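You operate a simulated robot arm through the tools that you are given. There is no shell and no other tool. Be economical: measure what you need, move in short steps, check, and stop when the job is done.

You are at the controls of a simulated robot arm. One attempt, no reset.

## Task
Staple the long batten to the plywood lid.
Fine: lay it on the blue outline, move the slide tray to 1 and press once, to 2 and press once, then back to 0.

The check looks at the end state, three seconds after you hand in, the way a careful person would. Anything else that was tipped, shoved, dropped, spilled or broken makes it a failure. Lids that push on must go on centred and level and be pressed home; caps that screw on are set level and turned clockwise until they are tight.

## Robot
A 7-joint arm with a two-finger parallel gripper on a trunk, on a base that drives. Base frame: it is fixed to the floor where the robot stands at the start and does not move with it; the origin is under the middle of the robot, x ahead of it, y to its left, z up. Lengths are in m, angles in degrees, forces in N, time in s.
With the tool pointing down near the work surface it reaches from about 0.3 to 0.74 m from the robot's upright axis, wherever it stands. Its first joint turns from -115.0 to 115.0 degrees. Places, roughly: blue outline [0.3, 1, 0.9]; slide tray [0.3, 1, 0.9]; stapler lever [0.4, 0.6, 1.3]; tray bed [0.3, 1, 0.9]. Payload 3.91 kg.
The tool frame sits at the grasp point between the pads (the TCP): z along the fingers, y along the line on which they close. The tips reach 0.03 m beyond it. Largest opening 0.11 m; finger width 0.02, thickness 0.01; the body of the gripper, 0.048 by 0.112 m, starts 0.055 m behind the TCP.
Orientation is told as [roll, pitch, yaw] about the base's x, y, z axes, in that order, counted from this pose: with the fingers straight down and closing along the base's y, the tool's x points along the base's -x, its y along +y and its z along -z.

## Interface
- The arm moves only by the tool nudge_tool. Its argument "moves" is a list of rows, each an object of numbers (a shift or turn left out is 0, a gripper value left out holds the last): "tx", "ty", "tz": the shift along the tool's x, y, z in m; "ax", "ay", "az": the turn, a rotation vector about the tool's x, y, z in degrees; "grip": the finger opening in m, from 0 to 0.11. In form: [{"tx": .., "ty": .., "tz": .., "ax": .., "ay": .., "az": .., "grip": ..}, ...]. A call has 1 to 8 rows; each row shifts and turns the commanded pose from where the row before left it, along the tool's axes as they then stand. A row lasts 0.2 s, in which the tool goes at most 0.05 m and 8.6 degrees; a call with a longer step from one row to the next is refused whole, and so is a gripper value outside its range. Where a pose cannot be reached the arm comes as near as it can. A force on the tool above 90 N (or 10 N above the force at the start of the call, whichever is more), or a blocked arm, ends the call early, and 0.2 s more pass. The fingers move at their own pace (about 0.108 m/s each) and stop on an object; they squeeze with about 37 N. The grip force told is the motor's: it shows also when the fingers shut on nothing. Time passes only in rows, and 0.2 s behind the last, so rows that do not move let the fingers close. It gives the time, the measured TCP pose, the force on the tool (base axes), the opening and the grip force at its end, in the units of the frame above (readings bear some noise).
- Cameras (640 x 400 px; columns grow to the right, rows downward): "scene" is now at [0.0146, 0.1991, 1.7585]; the picture's right is [0.46, -0.89, 0.00], its down [-0.66, -0.34, -0.67] and it looks along [0.60, 0.31, -0.74] (base axes); focal length 296 px, centre (320, 200). "wrist" rides on the gripper at [0.072, 0.017, -0.103] in the tool frame; the picture's right is [-0.23, 0.97, 0.00], its down [-0.76, -0.18, -0.62] and it looks along [-0.61, -0.14, 0.78] (tool axes); focal length 222 px, centre (320, 200).
- snapshot(camera): a new picture of that camera. The clock stands still meanwhile.
- move_column(by): slides the trunk up (or, below 0, down) by that many m; the arm and the scene camera ride with it, the base frame stays. It gives what a move gives, with no picture.
- base_move(legs): drives the robot by 1 to 6 legs, each [ahead, turn to the left] in m and degrees, along the robot's own axes; the way and the turn of a leg run together, so that a leg with both is an arc; at most 1.5 m and 180 degrees a leg. The arm and the cameras ride along, it lands a little off, and it stops where it bumps. It gives what a move gives.
- aim_head(pan, tilt): turns the head with the scene camera to pan (to the left, within 155 degrees either way) and tilt (down, from -29 to 69), counted from straight ahead of the robot. It gives what a move gives.
- measure_at(camera, pixels): for up to 12 pixels [column, row] of the newest picture of that camera ("zoom" is the newest enlarged one), the place [x, y, z] in the base frame of the surface seen there, good to about 0.002 m, but the place of the scene camera against the robot may be out by one fixed shift of up to 0.012 m in any direction. The clock stands still meanwhile.
- zoom(camera, box): a new picture of the part [left, top, right, bottom] of that camera's present view, enlarged. The clock stands still meanwhile.
- sign_off(): hands the job in; it is judged then, once.

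Go step by step. Measure first, check grasps and placings, and put right what went wrong. The budget is 80 turns and 68 pictures, counting those below and the enlarged ones. Unless the task says otherwise, let go and move clear before handing in, and close with one line.

The tools are called after "Call:" as name(argument=value, ...) on one line, values as JSON. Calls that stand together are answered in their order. nudge_tool: Moves the arm, as the interface text tells. Its arguments: {"type":"object","properties":{"moves":{"type":"array"}},"required":["moves"]} The other tools are called the same way: move_column (by) slides the trunk up or down; base_move (legs) drives the base; aim_head (pan, tilt) turns the head that bears the scene camera; snapshot (camera) takes a picture; measure_at (camera, pixels) gives the place of the surface under pixels of a picture; zoom (camera, box) takes an enlarged picture of a part of a camera's view; sign_off () hands the job in.

At the start:

```text
time: 0.0
position: [0.232, 0.327, 1.4883]
tcp_rot: [0.0, 0.0, 0.0]
contact_force: [-0.6, 0.1, 0.3]
opening: 0.1099
grasp_force: 0.0
trunk travel left (down, up): [-0.875, 0.115]
robot x, y, heading: [-0.0016, -0.0009, -0.1]
head pan, tilt: [27.6, 47.6]
```

scene: 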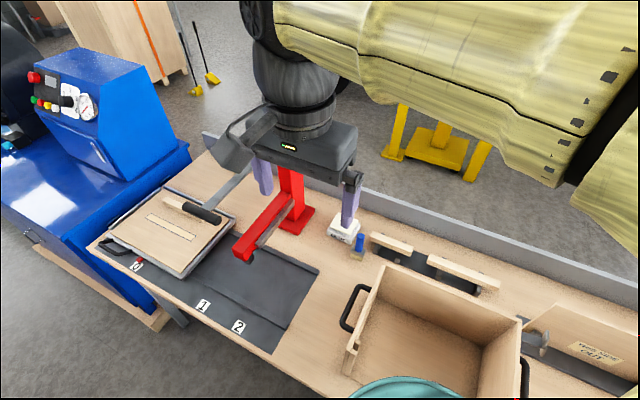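
wrist: 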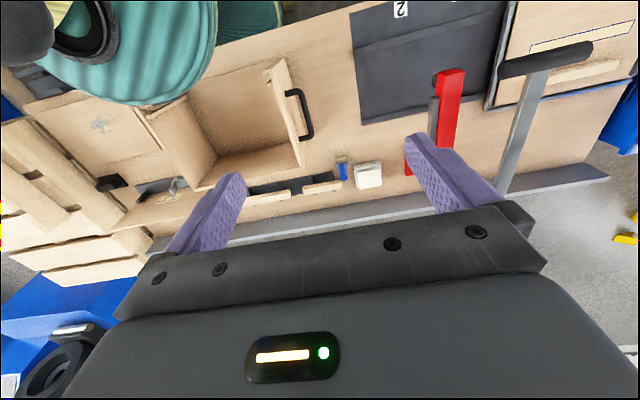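

The scene shows the slide tray with the plywood lid (px 170,230), marks 0/1/2, the red stapler, and battens near (390,245) and (465,270). I'll zoom in on these areas first.

Call:
zoom(camera="scene", box=[80, 150, 330, 350])

Call:
zoom(camera="scene", box=[320, 200, 640, 400])

```text
2.00 times, centred on (205, 250) of scene
```

zoom: 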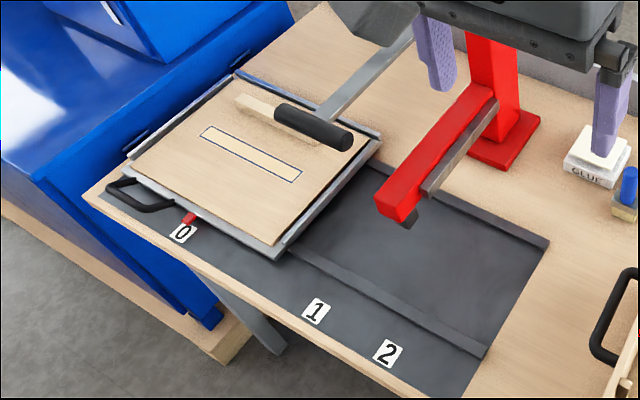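

```text
2.00 times, centred on (480, 300) of scene
```

zoom: 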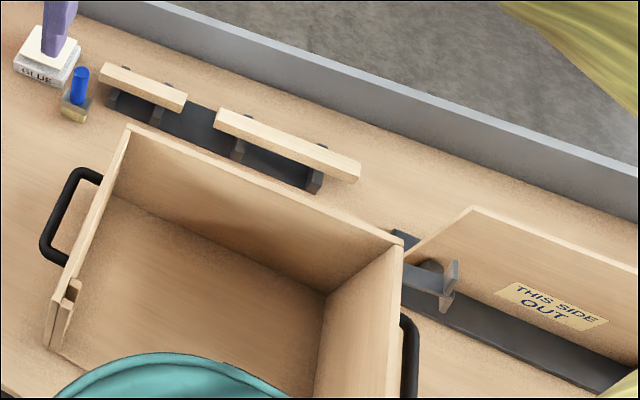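

The long batten is the right one on the rack (zoom px 215,112–360,175). Measuring the batten, and then the outline, marks and lever.

Call:
measure_at(camera="scene", pixels=[[430, 258], [463, 271], [495, 285], [498, 290], [428, 263], [445, 272], [475, 292], [375, 239], [410, 250], [470, 298], [450, 255]])

Call:
measure_at(camera="scene", pixels=[[156, 213], [151, 217], [200, 235], [195, 241], [203, 305], [238, 327], [136, 265], [170, 203], [215, 219], [248, 255], [115, 247], [173, 230]])

Call:
zoom(camera="scene", box=[370, 220, 530, 320])

```text
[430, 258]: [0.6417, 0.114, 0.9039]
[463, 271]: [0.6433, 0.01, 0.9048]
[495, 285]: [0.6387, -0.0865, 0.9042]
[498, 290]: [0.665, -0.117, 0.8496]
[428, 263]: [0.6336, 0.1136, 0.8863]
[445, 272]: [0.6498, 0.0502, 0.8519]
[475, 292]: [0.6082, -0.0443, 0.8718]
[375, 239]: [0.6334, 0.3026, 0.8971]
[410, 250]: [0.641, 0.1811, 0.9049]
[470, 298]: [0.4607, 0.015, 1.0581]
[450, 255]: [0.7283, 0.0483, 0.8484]
```

```text
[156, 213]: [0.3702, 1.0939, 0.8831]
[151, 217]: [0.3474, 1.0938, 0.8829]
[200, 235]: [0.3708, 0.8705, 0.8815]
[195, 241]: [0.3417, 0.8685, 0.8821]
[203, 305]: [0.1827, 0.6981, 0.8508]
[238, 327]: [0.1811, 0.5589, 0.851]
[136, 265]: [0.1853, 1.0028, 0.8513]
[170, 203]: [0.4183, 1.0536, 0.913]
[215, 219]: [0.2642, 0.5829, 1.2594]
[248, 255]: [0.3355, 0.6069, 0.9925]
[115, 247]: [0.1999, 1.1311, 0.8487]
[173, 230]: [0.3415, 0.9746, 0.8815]
```

```text
4.00 times, centred on (450, 270) of scene
```

zoom: 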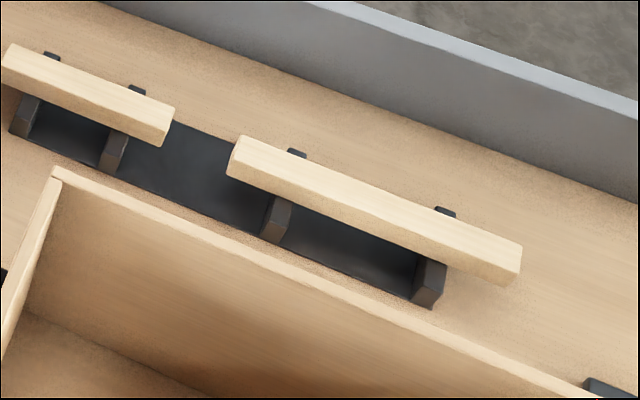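

The batten top is near z 0.904, running along y at x≈0.642. Scene readings may be shifted, so I'll take wrist readings of the same things for calibration and look around where I must drive.

Call:
measure_at(camera="wrist", pixels=[[400, 10], [545, 60], [283, 190], [323, 187], [265, 193], [368, 170], [380, 90], [330, 215], [450, 72], [610, 35]])

Call:
aim_head(pan=75, tilt=55)

Call:
snapshot(camera="scene")

Call:
zoom(camera="wrist", box=[220, 120, 400, 233])

```text
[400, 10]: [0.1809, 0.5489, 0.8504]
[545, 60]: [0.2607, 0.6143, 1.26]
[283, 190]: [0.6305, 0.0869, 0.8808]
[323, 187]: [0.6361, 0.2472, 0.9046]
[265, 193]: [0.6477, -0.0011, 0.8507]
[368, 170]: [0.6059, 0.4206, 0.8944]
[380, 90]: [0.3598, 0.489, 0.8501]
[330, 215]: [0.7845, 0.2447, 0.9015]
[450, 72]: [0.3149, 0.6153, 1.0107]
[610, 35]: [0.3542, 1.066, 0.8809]
```

```text
time: 1.1
position: [0.2321, 0.3271, 1.4883]
tcp_rot: [0.0, 0.0, 0.0]
contact_force: [-0.3, -0.2, 0.5]
opening: 0.11
grasp_force: 0.0
trunk travel left (down, up): [-0.875, 0.115]
robot x, y, heading: [-0.0027, 0.001, -0.3]
head pan, tilt: [75.0, 55.0]
```

```text
62 pictures are left
```

scene: 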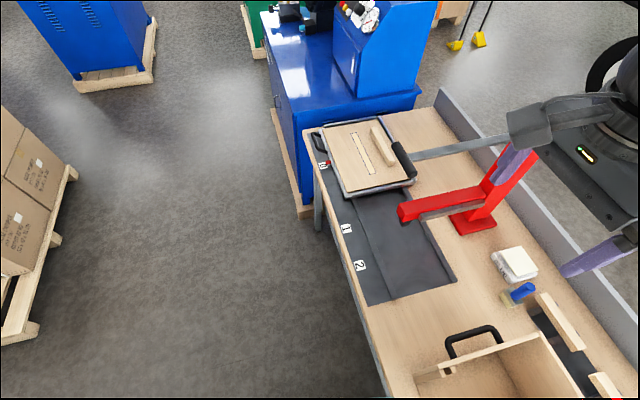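

```text
3.54 times, centred on (310, 176) of wrist
```

zoom: 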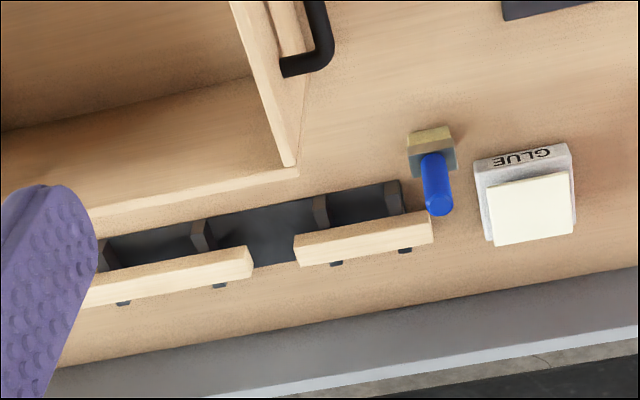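

Wrist and scene agree to within a few mm (bench z≈0.850, batten top ≈0.904), and the floor left along the bench is free. First I'll turn the tool to close along x, then go over the batten.

Call:
nudge_tool(moves=[{"az": 8.5}, {"az": 8.5}, {"az": 8.5}, {"az": 8.5}, {"az": 8.5}, {"az": 8.5}, {"az": 8.5}, {"az": 8.5}])

Call:
nudge_tool(moves=[{"az": 8}, {"az": 8}, {"az": 6}, {"tx": -0.04, "ty": 0.03}, {"tx": -0.04, "ty": 0.03}, {"tx": -0.04, "ty": 0.03}, {"tx": -0.04, "ty": 0.03}, {"tx": -0.04, "ty": 0.03}])

Call:
nudge_tool(moves=[{"ty": 0.04, "tx": -0.02, "tz": 0.02}, {"ty": 0.04, "tx": -0.02, "tz": 0.02}, {"ty": 0.04, "tx": -0.02, "tz": 0.02}, {"ty": 0.04, "tx": -0.02, "tz": 0.02}, {"ty": 0.04, "tx": -0.02, "tz": 0.02}, {"ty": 0.04, "tx": -0.02, "tz": 0.02}, {"ty": 0.02, "tz": 0.04}, {"tz": 0.045}])

Call:
snapshot(camera="wrist")

```text
time: 3.0
position: [0.2321, 0.3279, 1.4885]
tcp_rot: [0.0, 0.0, -68.0]
contact_force: [0.5, 0.2, 0.8]
opening: 0.11
grasp_force: 0.0
trunk travel left (down, up): [-0.875, 0.115]
robot x, y, heading: [-0.0001, 0.0011, 0.0]
head pan, tilt: [75.0, 55.0]
```

```text
time: 4.8
position: [0.3826, 0.1243, 1.4897]
tcp_rot: [-0.1, 0.1, -89.9]
contact_force: [0.6, 0.5, 0.5]
opening: 0.1102
grasp_force: 0.2
trunk travel left (down, up): [-0.875, 0.115]
robot x, y, heading: [0.0012, -0.0017, -0.0]
head pan, tilt: [75.0, 55.0]
```

```text
time: 6.5
position: [0.6428, 0.0076, 1.2818]
tcp_rot: [-0.1, 0.1, -90.0]
contact_force: [-0.1, 0.0, 0.0]
opening: 0.11
grasp_force: 0.2
trunk travel left (down, up): [-0.875, 0.115]
robot x, y, heading: [0.0045, -0.0016, 0.1]
head pan, tilt: [75.0, 55.0]
```

```text
60 pictures are left
```

wrist: 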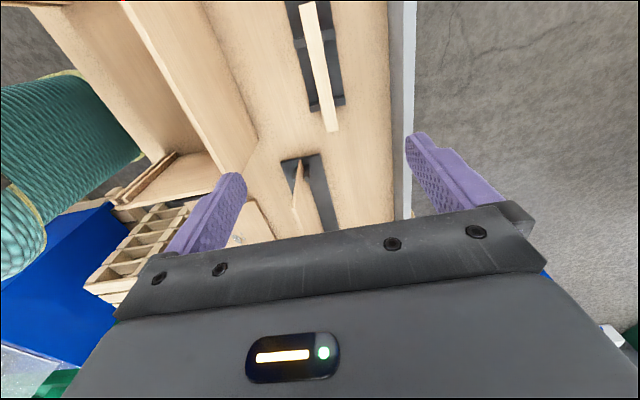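

The long batten shows at px (308,5)–(332,130). Measuring it.

Call:
measure_at(camera="wrist", pixels=[[303, 4], [315, 4], [326, 128], [336, 127], [313, 60], [323, 58], [327, 131], [318, 108], [345, 103], [345, 150], [240, 120], [298, 165]])

Call:
zoom(camera="wrist", box=[240, 0, 400, 100])

```text
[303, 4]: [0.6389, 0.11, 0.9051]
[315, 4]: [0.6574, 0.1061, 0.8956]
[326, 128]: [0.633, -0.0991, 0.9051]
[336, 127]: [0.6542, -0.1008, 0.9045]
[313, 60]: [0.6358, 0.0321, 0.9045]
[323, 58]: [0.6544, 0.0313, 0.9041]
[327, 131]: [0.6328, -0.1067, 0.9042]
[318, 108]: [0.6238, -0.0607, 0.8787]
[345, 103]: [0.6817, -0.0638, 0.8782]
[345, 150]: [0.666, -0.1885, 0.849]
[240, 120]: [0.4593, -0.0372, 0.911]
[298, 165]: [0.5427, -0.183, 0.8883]
```

```text
4.00 times, centred on (320, 50) of wrist
```

zoom: 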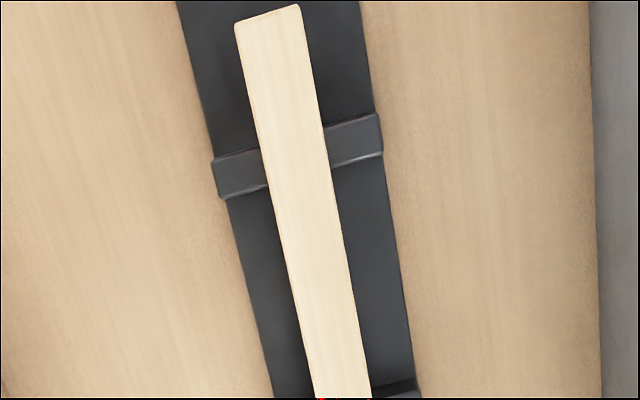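

Batten: x 0.633–0.656, y −0.107…0.11, top z 0.905, posts at y≈0.05/−0.06. Lowering between the posts to TCP z≈0.918.

Call:
nudge_tool(moves=[{"tz": 0.045, "ty": 0.002, "tx": -0.005}, {"tz": 0.045}, {"tz": 0.045}, {"tz": 0.045}, {"tz": 0.045}, {"tz": 0.045}, {"tz": 0.03}, {"tz": 0.02}])

Call:
snapshot(camera="wrist")

```text
time: 8.3
position: [0.6437, 0.0022, 0.9621]
tcp_rot: [-0.1, 0.1, -90.0]
contact_force: [-0.3, 0.0, -0.7]
opening: 0.11
grasp_force: 0.1
trunk travel left (down, up): [-0.875, 0.115]
robot x, y, heading: [-0.0004, 0.0032, 0.2]
head pan, tilt: [75.0, 55.0]
```

```text
58 pictures are left
```

wrist: 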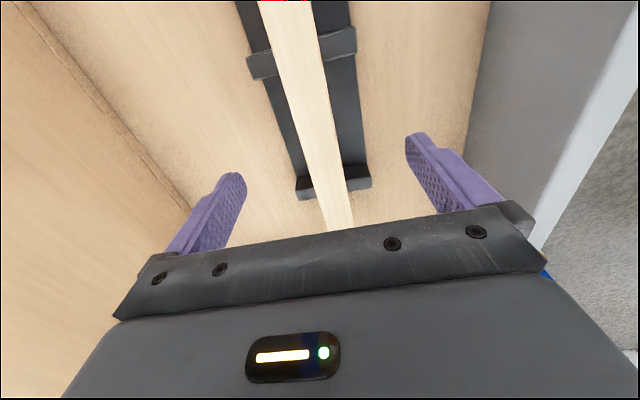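

The posts appear at rows 50 and 185; checking them relative to the fingers.

Call:
measure_at(camera="wrist", pixels=[[260, 65], [346, 40], [310, 188], [360, 180], [305, 150], [325, 150], [348, 220], [270, 10], [318, 10]])

```text
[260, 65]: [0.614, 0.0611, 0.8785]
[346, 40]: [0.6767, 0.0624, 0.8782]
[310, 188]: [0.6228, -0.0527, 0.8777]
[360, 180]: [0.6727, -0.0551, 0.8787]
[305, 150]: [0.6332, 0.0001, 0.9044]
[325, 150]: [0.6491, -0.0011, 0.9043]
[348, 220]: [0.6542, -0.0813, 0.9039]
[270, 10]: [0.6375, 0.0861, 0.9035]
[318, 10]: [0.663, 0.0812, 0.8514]
```

Clear: posts at y 0.061 and −0.054, batten centre x≈0.644. Lowering 0.044 and closing.

Call:
nudge_tool(moves=[{"tz": 0.025}, {"tz": 0.019}, {"grip": 0.06}, {"grip": 0.0}, {"grip": 0.0}, {"grip": 0.0}])

Call:
nudge_tool(moves=[{"tz": -0.02}, {"tz": -0.04}, {"tz": -0.045}, {"tz": -0.045}, {"tz": -0.045}, {"tz": -0.045}, {"tz": -0.045}, {"tz": -0.045}])

Call:
snapshot(camera="wrist")

```text
time: 9.8
position: [0.644, 0.0022, 0.9187]
tcp_rot: [0.0, 0.0, -90.0]
contact_force: [1.1, 1.0, 0.6]
opening: 0.027
grasp_force: 36.9
trunk travel left (down, up): [-0.875, 0.115]
robot x, y, heading: [0.0003, -0.0024, 0.1]
head pan, tilt: [75.0, 55.0]
```

```text
time: 11.6
position: [0.6429, 0.0021, 1.2497]
tcp_rot: [-0.1, 0.1, -90.0]
contact_force: [0.0, 0.0, -1.5]
opening: 0.0272
grasp_force: 36.6
trunk travel left (down, up): [-0.875, 0.115]
robot x, y, heading: [0.0034, -0.0, 0.2]
head pan, tilt: [75.0, 55.0]
```

```text
57 pictures are left
```

wrist: 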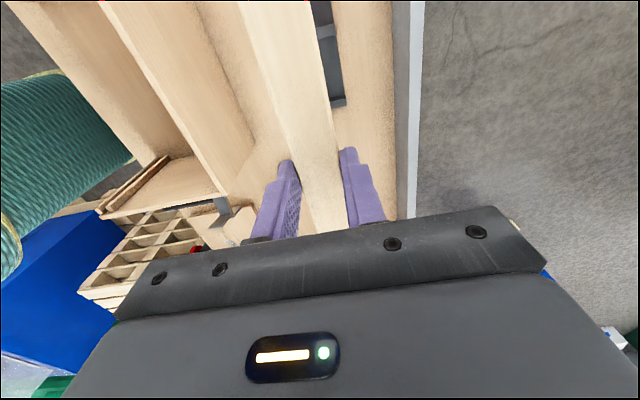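

Batten held (opening 0.027, 37 N). Retracting the arm above the box and checking behind before I drive.

Call:
nudge_tool(moves=[{"tz": -0.04, "ty": -0.02}, {"tz": -0.04, "ty": -0.02}, {"tz": -0.02, "ty": -0.04}, {"tz": -0.02, "ty": -0.04}, {"ty": -0.045}, {"ty": -0.045}, {"ty": -0.045}, {"ty": -0.04}])

Call:
aim_head(pan=150, tilt=50)

Call:
snapshot(camera="scene")

```text
time: 13.3
position: [0.3476, 0.0023, 1.3696]
tcp_rot: [0.1, 0.0, -89.9]
contact_force: [-0.8, -0.6, -0.3]
opening: 0.0272
grasp_force: 37.0
trunk travel left (down, up): [-0.875, 0.115]
robot x, y, heading: [-0.0005, -0.0046, -0.3]
head pan, tilt: [75.0, 55.0]
```

```text
time: 14.8
position: [0.3497, 0.0031, 1.3696]
tcp_rot: [0.0, 0.0, -90.0]
contact_force: [0.0, 0.2, 0.1]
opening: 0.0273
grasp_force: 36.8
trunk travel left (down, up): [-0.875, 0.115]
robot x, y, heading: [-0.0023, -0.0002, -0.3]
head pan, tilt: [150.0, 50.0]
```

```text
56 pictures are left
```

scene: 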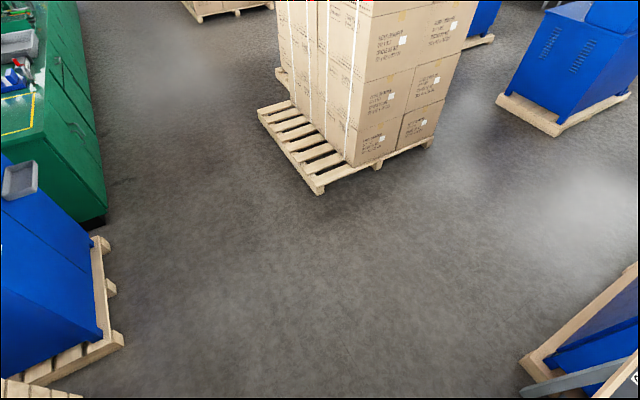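

Behind is clear. Raising the trunk 0.1 to pass over the lever, then driving back 0.15 m and 0.7 m to the left.

Call:
move_column(by=0.1)

Call:
base_move(legs=[[-0.15, 0], [0, 90], [0.7, 0], [0, -90]])

Call:
aim_head(pan=30, tilt=55)

Call:
snapshot(camera="scene")

Call:
snapshot(camera="wrist")

```text
time: 16.1
position: [0.3489, 0.0033, 1.4694]
tcp_rot: [0.0, 0.0, -89.9]
contact_force: [-0.3, 0.6, 0.3]
opening: 0.0268
grasp_force: 37.2
trunk travel left (down, up): [-0.975, 0.015]
robot x, y, heading: [0.0033, 0.0001, -0.1]
head pan, tilt: [150.0, 50.0]
```

```text
time: 28.6
position: [0.1987, 0.7068, 1.4691]
tcp_rot: [0.1, -0.1, -89.6]
contact_force: [-0.7, -0.4, -0.8]
opening: 0.0267
grasp_force: 37.1
trunk travel left (down, up): [-0.975, 0.015]
robot x, y, heading: [-0.1506, 0.7059, 0.3]
head pan, tilt: [150.0, 50.0]
```

```text
time: 30.6
position: [0.1975, 0.7066, 1.4692]
tcp_rot: [0.0, 0.0, -89.7]
contact_force: [-0.1, -0.1, 0.0]
opening: 0.0269
grasp_force: 36.5
trunk travel left (down, up): [-0.975, 0.015]
robot x, y, heading: [-0.1477, 0.7086, 0.2]
head pan, tilt: [30.0, 55.0]
```

```text
55 pictures are left
```

scene: 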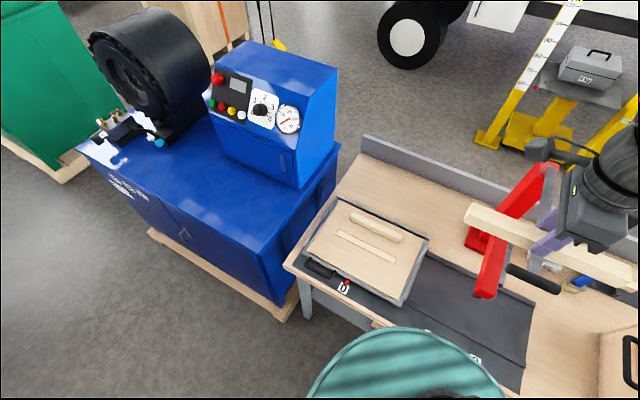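

```text
54 pictures are left
```

wrist: 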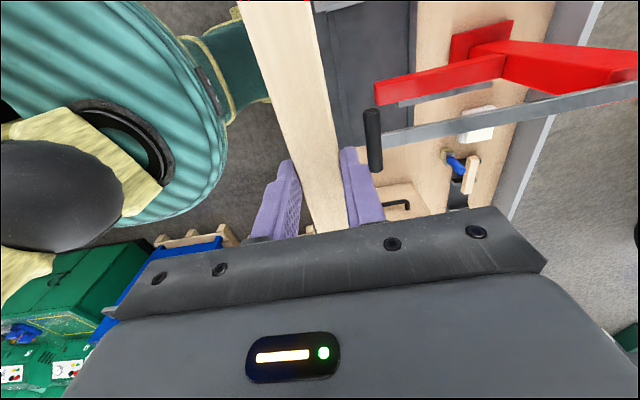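

Robot at (−0.148, 0.708), batten still held. Zooming on the tray and lid to get outline, handle and lid geometry.

Call:
zoom(camera="scene", box=[280, 180, 460, 320])

Call:
zoom(camera="scene", box=[440, 120, 640, 320])

Call:
measure_at(camera="scene", pixels=[[340, 231], [336, 235], [396, 261], [392, 264], [345, 290], [330, 276], [310, 266], [307, 233], [350, 218], [402, 240], [398, 305], [427, 240]])

Call:
measure_at(camera="wrist", pixels=[[240, 2], [305, 2], [311, 235], [347, 232], [372, 112], [372, 165], [420, 135], [500, 113], [600, 96], [380, 92], [440, 75], [505, 25]])

```text
2.86 times, centred on (370, 250) of scene
```

zoom: 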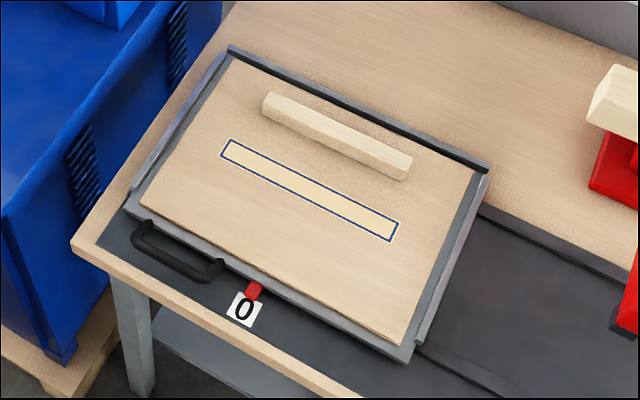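

```text
2.00 times, centred on (540, 220) of scene
```

zoom: 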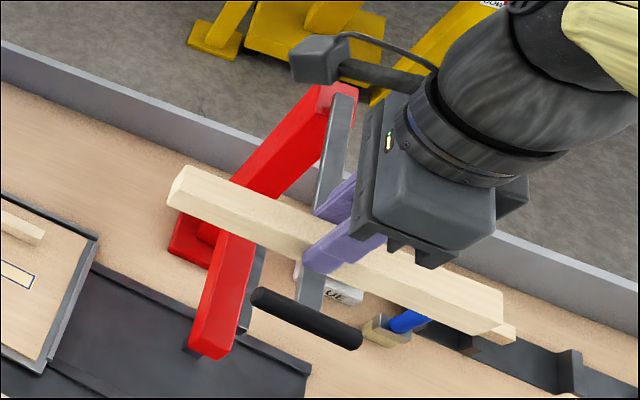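

```text
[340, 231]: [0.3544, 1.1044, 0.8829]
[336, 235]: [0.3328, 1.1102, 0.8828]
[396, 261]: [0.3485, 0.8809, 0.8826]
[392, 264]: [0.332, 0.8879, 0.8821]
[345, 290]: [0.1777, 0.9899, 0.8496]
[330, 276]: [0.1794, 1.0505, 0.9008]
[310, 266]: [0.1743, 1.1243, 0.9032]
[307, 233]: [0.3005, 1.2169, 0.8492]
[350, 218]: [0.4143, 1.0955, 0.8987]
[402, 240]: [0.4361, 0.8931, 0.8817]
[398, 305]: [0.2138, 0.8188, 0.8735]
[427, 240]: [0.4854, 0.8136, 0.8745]
```

```text
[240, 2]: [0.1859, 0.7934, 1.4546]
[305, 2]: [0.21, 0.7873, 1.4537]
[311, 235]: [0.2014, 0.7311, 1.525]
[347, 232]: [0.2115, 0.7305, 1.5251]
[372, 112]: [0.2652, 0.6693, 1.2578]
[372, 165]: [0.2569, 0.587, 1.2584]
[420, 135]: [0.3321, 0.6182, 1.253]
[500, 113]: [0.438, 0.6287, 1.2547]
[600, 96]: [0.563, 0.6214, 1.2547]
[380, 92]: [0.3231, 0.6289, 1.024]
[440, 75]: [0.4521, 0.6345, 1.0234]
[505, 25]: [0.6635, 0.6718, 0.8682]
```

Lever bar is at z≈1.254, y≈0.62, with the knob at x≈0.26; outline spans about x 0.332–0.354, y 0.88–1.11. Moving over the lid high, away from the lever.

Call:
nudge_tool(moves=[{"tx": 0.045, "ty": 0.02}, {"tx": 0.045, "ty": 0.02}, {"tx": 0.045, "ty": 0.02}, {"tx": 0.045, "ty": 0.02}, {"tx": 0.045, "ty": 0.02}, {"tx": 0.045, "ty": 0.02}, {"tx": 0.013, "ty": 0.025, "tz": 0.02}, {"tz": 0.04}])

Call:
nudge_tool(moves=[{"tz": 0.045}, {"tz": 0.045}, {"tz": 0.045}, {"tz": 0.045}, {"tz": 0.045}, {"tz": 0.045}])

Call:
snapshot(camera="wrist")

Call:
snapshot(camera="scene")

```text
time: 32.4
position: [0.3429, 0.9922, 1.4081]
tcp_rot: [0.1, 0.0, -89.6]
contact_force: [0.6, 0.7, -0.1]
opening: 0.0268
grasp_force: 37.2
trunk travel left (down, up): [-0.975, 0.015]
robot x, y, heading: [-0.153, 0.7032, 0.3]
head pan, tilt: [30.0, 55.0]
```

```text
time: 33.8
position: [0.3427, 0.9918, 1.1388]
tcp_rot: [0.0, 0.0, -89.7]
contact_force: [0.7, -0.1, -1.0]
opening: 0.0269
grasp_force: 36.8
trunk travel left (down, up): [-0.975, 0.015]
robot x, y, heading: [-0.1501, 0.7041, 0.2]
head pan, tilt: [30.0, 55.0]
```

```text
51 pictures are left
```

wrist: 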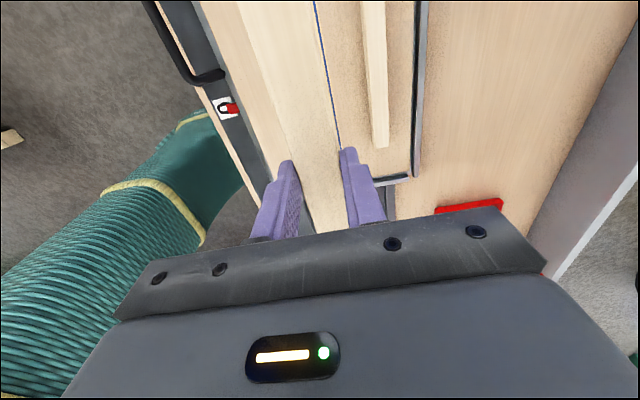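

```text
50 pictures are left
```

scene: 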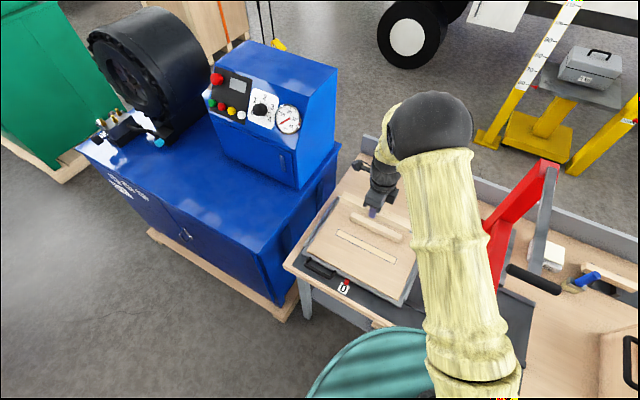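

In the scene picture the held batten is hard to see near (375,215); zooming to confirm.

Call:
zoom(camera="scene", box=[300, 140, 460, 300])

Call:
measure_at(camera="wrist", pixels=[[250, 30], [285, 100], [318, 30], [330, 90], [341, 150], [370, 40], [380, 100], [300, 60], [222, 30], [232, 108], [378, 145], [205, 75]])

```text
2.50 times, centred on (380, 220) of scene
```

zoom: 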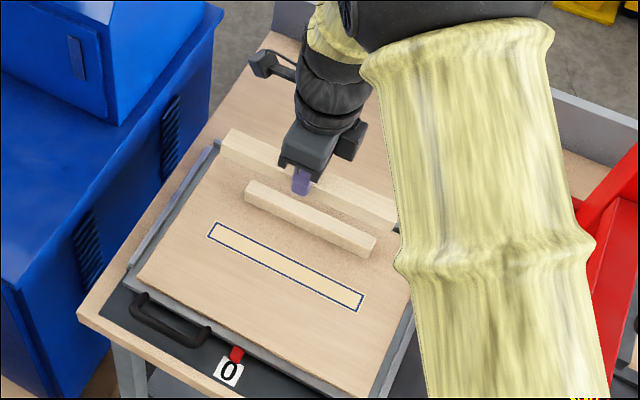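

```text
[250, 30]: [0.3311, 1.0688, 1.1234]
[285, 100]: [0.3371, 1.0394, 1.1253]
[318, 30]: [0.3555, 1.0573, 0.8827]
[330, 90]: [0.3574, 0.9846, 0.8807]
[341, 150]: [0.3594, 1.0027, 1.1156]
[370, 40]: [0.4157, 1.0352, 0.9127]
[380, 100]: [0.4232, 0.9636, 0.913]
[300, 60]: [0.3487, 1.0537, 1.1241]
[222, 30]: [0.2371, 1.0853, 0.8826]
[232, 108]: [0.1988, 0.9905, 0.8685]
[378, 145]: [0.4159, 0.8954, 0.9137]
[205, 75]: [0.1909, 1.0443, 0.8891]
```

The held batten is visible above the lid. Measuring the outline precisely in the zoom (corners 215,222 / 208,236 / 364,294 / 358,311).

Call:
measure_at(camera="zoom", pixels=[[216, 222], [208, 236], [364, 294], [358, 311], [290, 258], [283, 273], [254, 153], [379, 214], [280, 160], [249, 182], [305, 192], [160, 270]])

```text
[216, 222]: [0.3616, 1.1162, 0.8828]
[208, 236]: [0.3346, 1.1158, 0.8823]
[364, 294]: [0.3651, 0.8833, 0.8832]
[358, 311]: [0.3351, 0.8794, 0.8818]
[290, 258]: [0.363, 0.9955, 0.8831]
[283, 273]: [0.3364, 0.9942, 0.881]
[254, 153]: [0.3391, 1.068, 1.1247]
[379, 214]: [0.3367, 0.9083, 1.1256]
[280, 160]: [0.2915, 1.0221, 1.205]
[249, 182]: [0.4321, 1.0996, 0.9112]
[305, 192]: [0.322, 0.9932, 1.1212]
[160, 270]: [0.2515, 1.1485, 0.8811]
```

Scene x seems about 0.007 high versus wrist. I'll shift the tool aside so the wrist camera sees the outline fully, uncovered by the batten.

Call:
nudge_tool(moves=[{"tx": 0.02, "ty": 0.035}, {"tx": 0.02, "ty": 0.035}])

Call:
snapshot(camera="wrist")

```text
time: 34.4
position: [0.4124, 1.0313, 1.1395]
tcp_rot: [0.0, 0.0, -89.8]
contact_force: [0.6, 0.0, -0.9]
opening: 0.027
grasp_force: 37.2
trunk travel left (down, up): [-0.975, 0.015]
robot x, y, heading: [-0.153, 0.6999, 0.2]
head pan, tilt: [30.0, 55.0]
```

```text
48 pictures are left
```

wrist: 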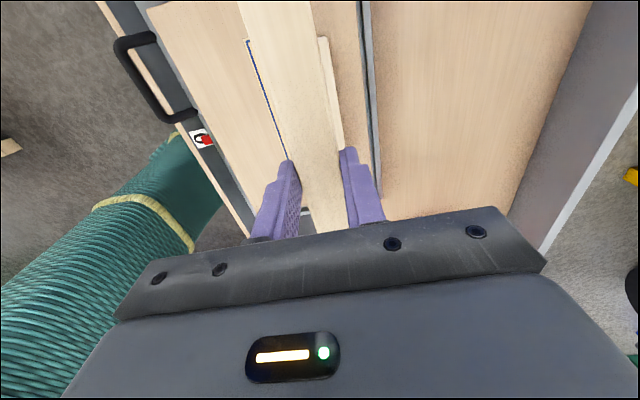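

Call:
zoom(camera="wrist", box=[200, 20, 360, 180])

Call:
measure_at(camera="wrist", pixels=[[246, 41], [250, 41], [268, 100], [282, 145], [288, 158], [200, 141], [205, 139], [120, 42], [160, 38], [170, 118], [190, 112], [325, 40]])

```text
2.50 times, centred on (280, 100) of wrist
```

zoom: 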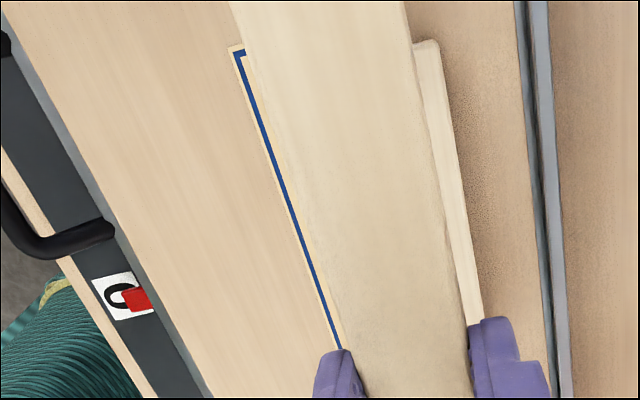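

```text
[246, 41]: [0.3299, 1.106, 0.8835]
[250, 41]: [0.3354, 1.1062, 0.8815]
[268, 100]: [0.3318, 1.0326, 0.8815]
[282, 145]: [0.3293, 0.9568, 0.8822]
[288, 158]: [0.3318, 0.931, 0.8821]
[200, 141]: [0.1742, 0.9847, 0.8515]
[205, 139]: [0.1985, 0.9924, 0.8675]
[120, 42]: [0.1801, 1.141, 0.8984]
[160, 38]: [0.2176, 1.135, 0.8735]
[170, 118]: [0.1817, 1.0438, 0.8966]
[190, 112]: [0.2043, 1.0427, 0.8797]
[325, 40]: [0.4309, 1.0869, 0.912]
```

Wrist reads the outline's left line x≈0.331 and its +y end y≈1.107. Checking the −y end the same way.

Call:
nudge_tool(moves=[{"tx": -0.045}, {"tx": -0.045, "tz": -0.03}, {"tx": -0.045, "tz": -0.03}])

Call:
zoom(camera="wrist", box=[200, 20, 360, 180])

```text
refused: row 2 steps farther than a row can; nothing moved
```

```text
2.50 times, centred on (280, 100) of wrist
```

zoom: 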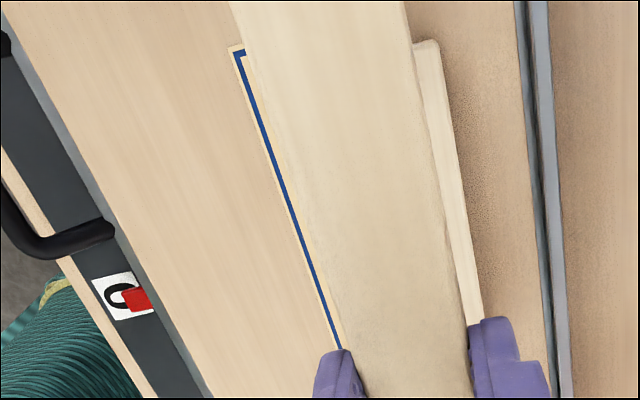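

Call:
nudge_tool(moves=[{"tx": -0.04}, {"tx": -0.04}, {"tx": -0.035}])

Call:
zoom(camera="wrist", box=[200, 20, 360, 180])

```text
time: 35.2
position: [0.4128, 0.9141, 1.1382]
tcp_rot: [0.0, 0.1, -89.7]
contact_force: [0.2, 0.4, -1.6]
opening: 0.027
grasp_force: 36.9
trunk travel left (down, up): [-0.975, 0.015]
robot x, y, heading: [-0.151, 0.7016, 0.4]
head pan, tilt: [30.0, 55.0]
```

```text
2.50 times, centred on (280, 100) of wrist
```

zoom: 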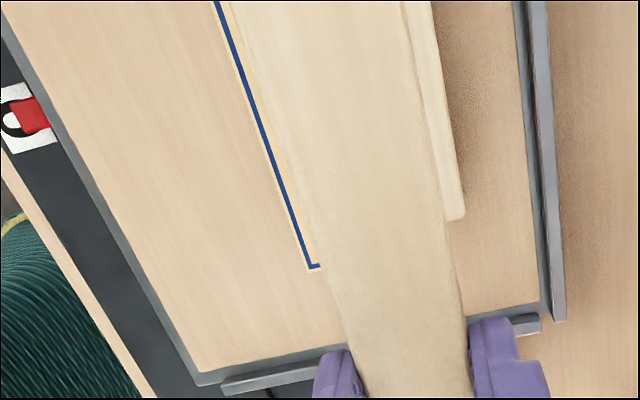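

Call:
measure_at(camera="zoom", pixels=[[311, 266], [316, 266], [245, 90], [453, 217], [30, 116], [14, 125], [195, 378]])

```text
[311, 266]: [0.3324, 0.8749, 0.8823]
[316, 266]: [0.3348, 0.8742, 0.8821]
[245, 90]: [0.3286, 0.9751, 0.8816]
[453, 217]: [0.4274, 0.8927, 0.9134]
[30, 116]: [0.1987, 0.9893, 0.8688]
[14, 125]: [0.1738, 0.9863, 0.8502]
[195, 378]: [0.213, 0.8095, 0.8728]
```

Outline centre is (0.344, 0.990), 0.233 long. Moving the batten over it and down to z≈0.94.

Call:
nudge_tool(moves=[{"tx": 0.038, "ty": -0.0295}, {"tx": 0.038, "ty": -0.039, "az": 0.3}, {"tz": 0.045}, {"tz": 0.045}, {"tz": 0.045}, {"tz": 0.045}, {"tz": 0.015}])

Call:
snapshot(camera="wrist")

Call:
zoom(camera="scene", box=[320, 190, 420, 290])

```text
refused: row 2 steps farther than a row can; nothing moved
```

```text
44 pictures are left
```

wrist: 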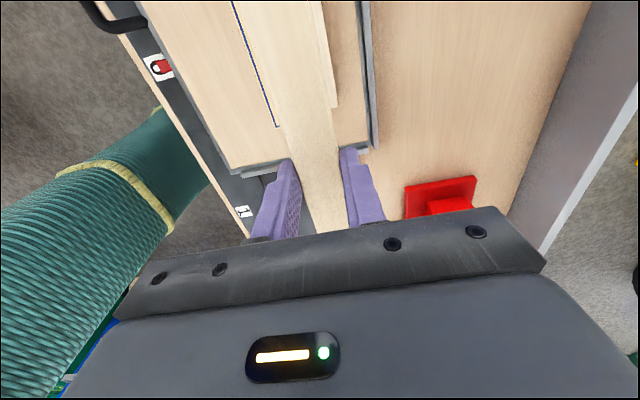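

```text
4.00 times, centred on (370, 240) of scene
```

zoom: 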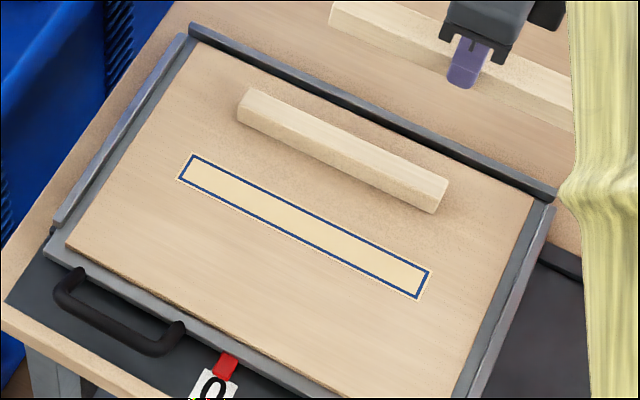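

The step was just over the limit; nothing moved. Splitting it into smaller steps.

Call:
nudge_tool(moves=[{"tx": 0.026, "ty": -0.023}, {"tx": 0.025, "ty": -0.023}, {"tx": 0.025, "ty": -0.023, "az": 0.3}, {"tz": 0.045}, {"tz": 0.045}, {"tz": 0.045}, {"tz": 0.045}, {"tz": 0.015}])

Call:
zoom(camera="wrist", box=[180, 0, 460, 230])

Call:
zoom(camera="scene", box=[320, 190, 420, 290])

```text
time: 37.0
position: [0.3431, 0.9927, 0.9426]
tcp_rot: [0.1, 0.0, -90.0]
contact_force: [0.6, -0.4, -1.0]
opening: 0.0271
grasp_force: 37.0
trunk travel left (down, up): [-0.975, 0.015]
robot x, y, heading: [-0.1492, 0.7047, 0.1]
head pan, tilt: [30.0, 55.0]
```

```text
1.74 times, centred on (320, 115) of wrist
```

zoom: 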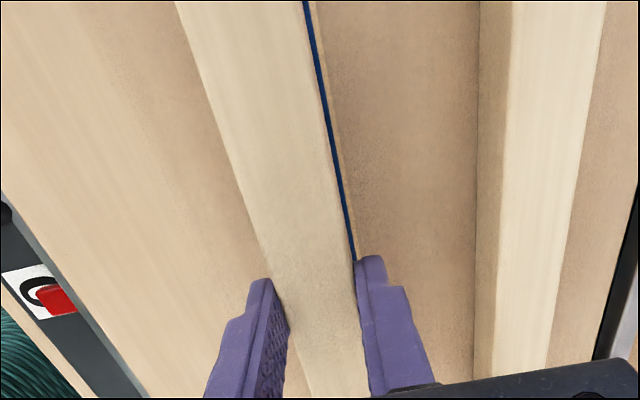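

```text
4.00 times, centred on (370, 240) of scene
```

zoom: 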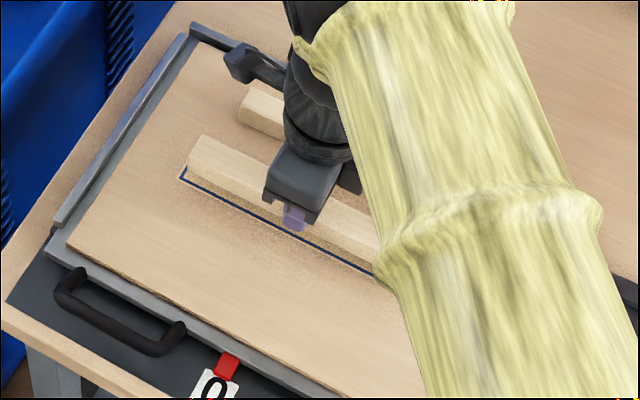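

Batten is parallel and nearly over the outline, with a small gap left. Trimming 2 mm and lowering gently to contact.

Call:
nudge_tool(moves=[{"tx": -0.002, "ty": 0.001}, {"tz": 0.005}, {"tz": 0.005}, {"tz": 0.004}])

Call:
zoom(camera="scene", box=[320, 190, 420, 290])

```text
time: 38.0
position: [0.3436, 0.9896, 0.9294]
tcp_rot: [0.0, -0.1, -90.0]
contact_force: [0.2, 0.3, -1.0]
opening: 0.0272
grasp_force: 36.8
trunk travel left (down, up): [-0.975, 0.015]
robot x, y, heading: [-0.1468, 0.7053, 0.3]
head pan, tilt: [30.0, 55.0]
```

```text
4.00 times, centred on (370, 240) of scene
```

zoom: 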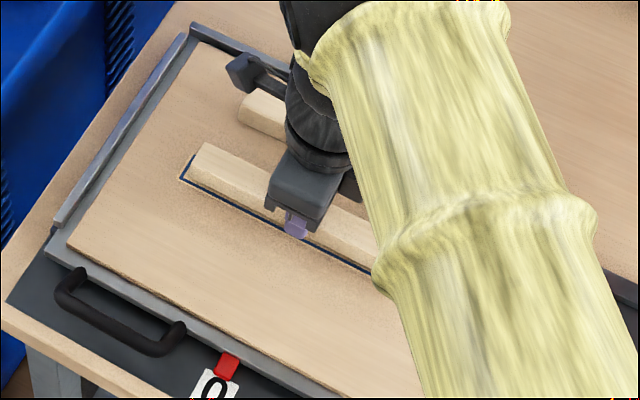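

Still hovering slightly (no force). Lowering in 2–3 mm steps until contact.

Call:
nudge_tool(moves=[{"tz": 0.003}, {"tz": 0.002}, {"tz": 0.002}])

Call:
nudge_tool(moves=[{"tz": 0.002}, {"tz": 0.0}])

```text
time: 38.8
position: [0.344, 0.9912, 0.9228]
tcp_rot: [0.0, 0.0, -90.0]
contact_force: [0.1, -0.2, -0.3]
opening: 0.0271
grasp_force: 36.9
trunk travel left (down, up): [-0.975, 0.015]
robot x, y, heading: [-0.1477, 0.7045, 0.2]
head pan, tilt: [30.0, 55.0]
```

```text
time: 39.4
position: [0.3438, 0.9892, 0.9226]
tcp_rot: [0.1, 0.1, -89.9]
contact_force: [-1.2, -0.4, 12.1]
opening: 0.0273
grasp_force: 36.9
trunk travel left (down, up): [-0.975, 0.015]
robot x, y, heading: [-0.1505, 0.7049, 0.1]
head pan, tilt: [30.0, 55.0]
```

Contact at z 0.9226 (12 N). Releasing modestly (opening 0.06, the other batten is at x≈0.415) and rising.

Call:
nudge_tool(moves=[{"tz": -0.001}, {"grip": 0.06}, {"grip": 0.06}, {"tz": -0.03}, {"tz": -0.045}, {"tz": -0.045}, {"tz": -0.045}, {"tz": -0.045}])

Call:
nudge_tool(moves=[{"ty": 0.03}, {"ty": 0.03}, {"ty": 0.03}])

Call:
snapshot(camera="wrist")

Call:
zoom(camera="scene", box=[320, 190, 420, 290])

```text
time: 41.2
position: [0.3441, 0.9894, 1.1314]
tcp_rot: [0.1, 0.0, -90.0]
contact_force: [-0.6, 0.7, 0.5]
opening: 0.0597
grasp_force: 0.1
trunk travel left (down, up): [-0.975, 0.015]
robot x, y, heading: [-0.1505, 0.7049, 0.2]
head pan, tilt: [30.0, 55.0]
```

```text
time: 42.0
position: [0.4369, 0.9908, 1.1323]
tcp_rot: [0.0, 0.0, -89.9]
contact_force: [0.8, 0.3, 0.2]
opening: 0.0601
grasp_force: 0.1
trunk travel left (down, up): [-0.975, 0.015]
robot x, y, heading: [-0.149, 0.7027, 0.2]
head pan, tilt: [30.0, 55.0]
```

```text
39 pictures are left
```

wrist: 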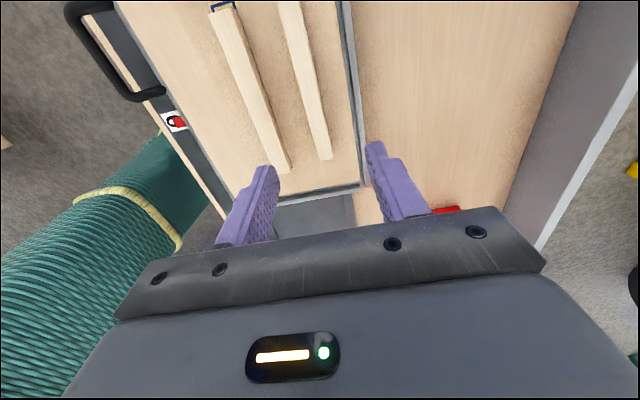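

```text
4.00 times, centred on (370, 240) of scene
```

zoom: 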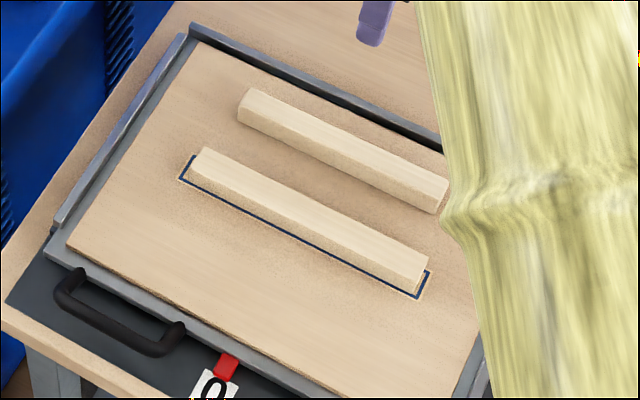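

Batten lies in the outline; the +y gap seems slightly larger than the −y gap. Zooming closer on both ends.

Call:
zoom(camera="wrist", box=[190, 0, 350, 100])

Call:
zoom(camera="scene", box=[355, 220, 435, 270])

Call:
measure_at(camera="wrist", pixels=[[213, 16], [236, 10], [277, 170], [289, 165], [222, 5], [280, 173]])

Call:
measure_at(camera="zoom", pixels=[[410, 205], [385, 225], [400, 195], [370, 215], [410, 160]])

```text
4.00 times, centred on (270, 50) of wrist
```

zoom: 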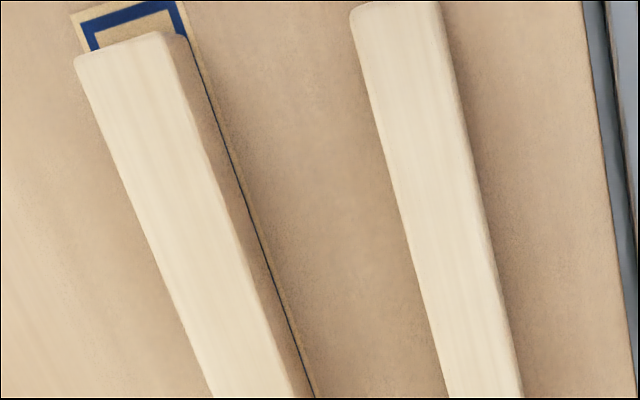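

```text
8.00 times, centred on (395, 245) of scene
```

zoom: 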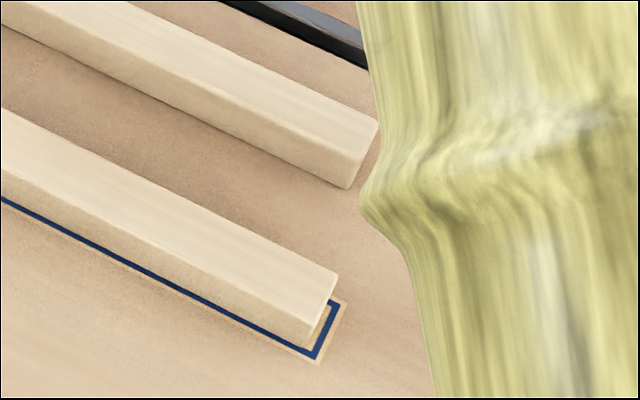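

```text
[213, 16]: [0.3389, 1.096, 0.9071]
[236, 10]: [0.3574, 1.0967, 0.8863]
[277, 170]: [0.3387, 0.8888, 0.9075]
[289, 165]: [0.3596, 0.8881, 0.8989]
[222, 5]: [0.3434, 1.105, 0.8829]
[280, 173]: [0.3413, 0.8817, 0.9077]
```

```text
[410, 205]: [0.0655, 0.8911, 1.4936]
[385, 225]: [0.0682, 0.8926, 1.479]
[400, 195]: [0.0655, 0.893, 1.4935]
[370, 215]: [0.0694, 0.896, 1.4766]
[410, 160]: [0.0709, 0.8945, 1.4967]
```

Batten sits inside the outline (gaps ≈9 and 7 mm, lines visible along both sides). Next the tray: I'll back 0.15 m for reach, and measure the cabinet beside the handle for clearance.

Call:
base_move(legs=[[-0.15, 0]])

Call:
aim_head(pan=30, tilt=50)

Call:
snapshot(camera="scene")

Call:
snapshot(camera="wrist")

```text
time: 43.4
position: [0.281, 0.9894, 1.1314]
tcp_rot: [0.0, -0.1, -90.0]
contact_force: [-0.1, 0.2, -0.7]
opening: 0.0599
grasp_force: 0.1
trunk travel left (down, up): [-0.975, 0.015]
robot x, y, heading: [-0.3051, 0.7034, 0.1]
head pan, tilt: [30.0, 55.0]
```

```text
time: 44.0
position: [0.2827, 0.9901, 1.1317]
tcp_rot: [0.0, -0.1, -89.9]
contact_force: [0.2, 0.4, 0.1]
opening: 0.0601
grasp_force: 0.0
trunk travel left (down, up): [-0.975, 0.015]
robot x, y, heading: [-0.3049, 0.7001, 0.4]
head pan, tilt: [30.0, 50.0]
```

```text
35 pictures are left
```

scene: 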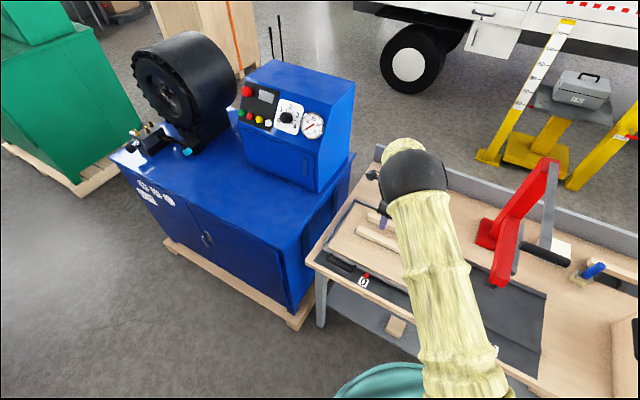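

```text
34 pictures are left
```

wrist: 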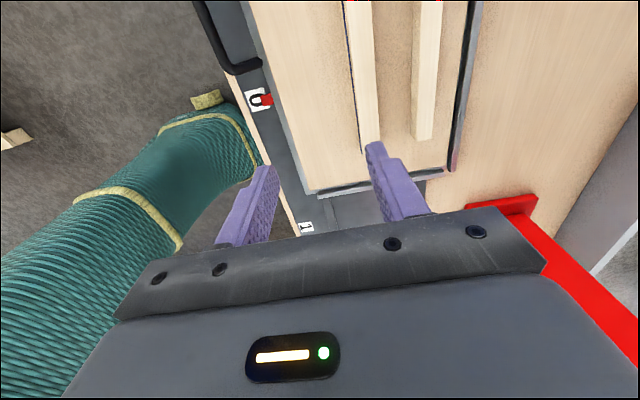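

Measuring the cabinet, handle and mark 1.

Call:
measure_at(camera="scene", pixels=[[300, 225], [345, 170], [290, 250], [240, 190], [320, 185], [350, 100]])

Call:
measure_at(camera="wrist", pixels=[[306, 228], [258, 99], [267, 99], [225, 60], [245, 68], [262, 62], [235, 40], [212, 28]])

```text
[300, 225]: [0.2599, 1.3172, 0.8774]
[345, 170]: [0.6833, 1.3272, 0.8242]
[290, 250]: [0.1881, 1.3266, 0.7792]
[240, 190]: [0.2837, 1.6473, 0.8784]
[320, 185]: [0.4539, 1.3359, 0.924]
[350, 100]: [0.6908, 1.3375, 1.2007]
```

```text
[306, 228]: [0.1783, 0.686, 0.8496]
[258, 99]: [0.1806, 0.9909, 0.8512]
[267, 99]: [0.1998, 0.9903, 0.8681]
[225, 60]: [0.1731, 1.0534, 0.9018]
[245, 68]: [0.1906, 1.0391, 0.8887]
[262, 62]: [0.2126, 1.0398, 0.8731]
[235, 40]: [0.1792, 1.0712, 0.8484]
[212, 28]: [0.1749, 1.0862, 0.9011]
```

Cabinet is clear (y>1.32). Handle bar at x≈0.176, z top≈0.901, y 1.04–1.14; marks at y≈0.990 / 0.686 / 0.549. Moving above the handle and tilting 10° so the wrist leans away from the lever.

Call:
nudge_tool(moves=[{"ty": -0.035, "tx": 0.03}, {"ty": -0.035, "tx": 0.03}, {"ty": -0.037, "tx": 0.03}, {"tx": 0.025, "tz": 0.03, "grip": 0.05}, {"tz": 0.03, "grip": 0.036}, {"tz": 0.04}, {"ax": -5}, {"ax": -5}])

Call:
snapshot(camera="wrist")

Call:
zoom(camera="scene", box=[310, 190, 430, 290])

```text
time: 45.9
position: [0.1748, 1.1058, 1.0329]
tcp_rot: [10.1, 0.1, -89.8]
contact_force: [0.3, 0.5, 0.1]
opening: 0.036
grasp_force: 0.1
trunk travel left (down, up): [-0.975, 0.015]
robot x, y, heading: [-0.3023, 0.702, 0.3]
head pan, tilt: [30.0, 50.0]
```

```text
33 pictures are left
```

wrist: 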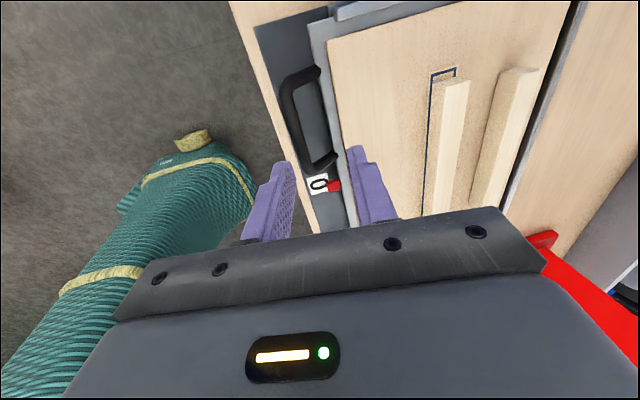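

```text
4.00 times, centred on (370, 240) of scene
```

zoom: 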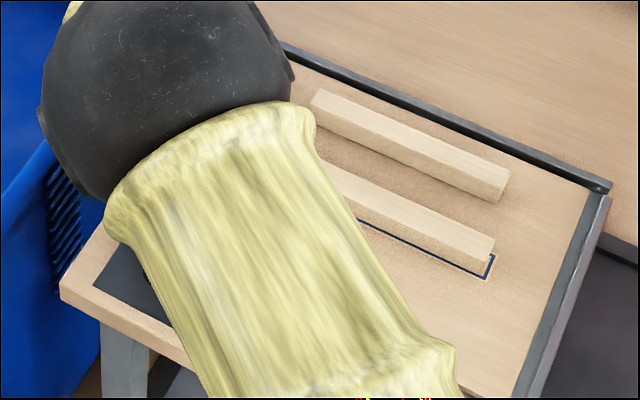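

Call:
zoom(camera="wrist", box=[240, 40, 400, 200])

Call:
measure_at(camera="wrist", pixels=[[288, 80], [293, 110], [302, 145], [285, 110], [301, 110], [318, 70], [325, 160], [330, 110], [338, 110], [334, 187], [318, 183], [310, 120]])

```text
2.50 times, centred on (320, 120) of wrist
```

zoom: 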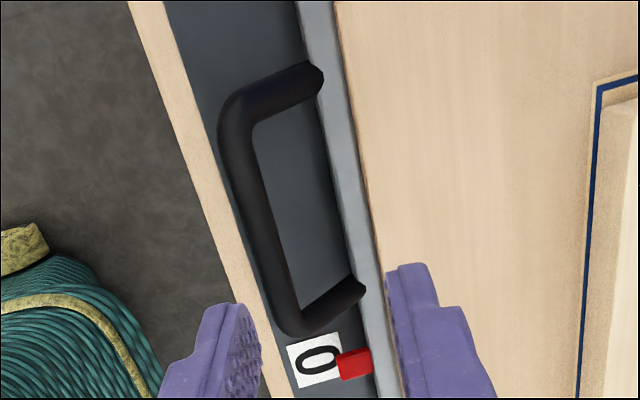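

```text
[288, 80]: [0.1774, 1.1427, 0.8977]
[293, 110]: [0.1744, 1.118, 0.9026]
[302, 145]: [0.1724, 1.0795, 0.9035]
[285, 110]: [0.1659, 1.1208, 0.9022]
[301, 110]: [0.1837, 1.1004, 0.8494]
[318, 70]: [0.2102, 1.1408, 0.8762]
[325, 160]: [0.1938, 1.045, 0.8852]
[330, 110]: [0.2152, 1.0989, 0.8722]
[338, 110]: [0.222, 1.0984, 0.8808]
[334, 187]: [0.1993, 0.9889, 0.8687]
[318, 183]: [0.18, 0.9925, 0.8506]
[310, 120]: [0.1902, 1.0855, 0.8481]
```

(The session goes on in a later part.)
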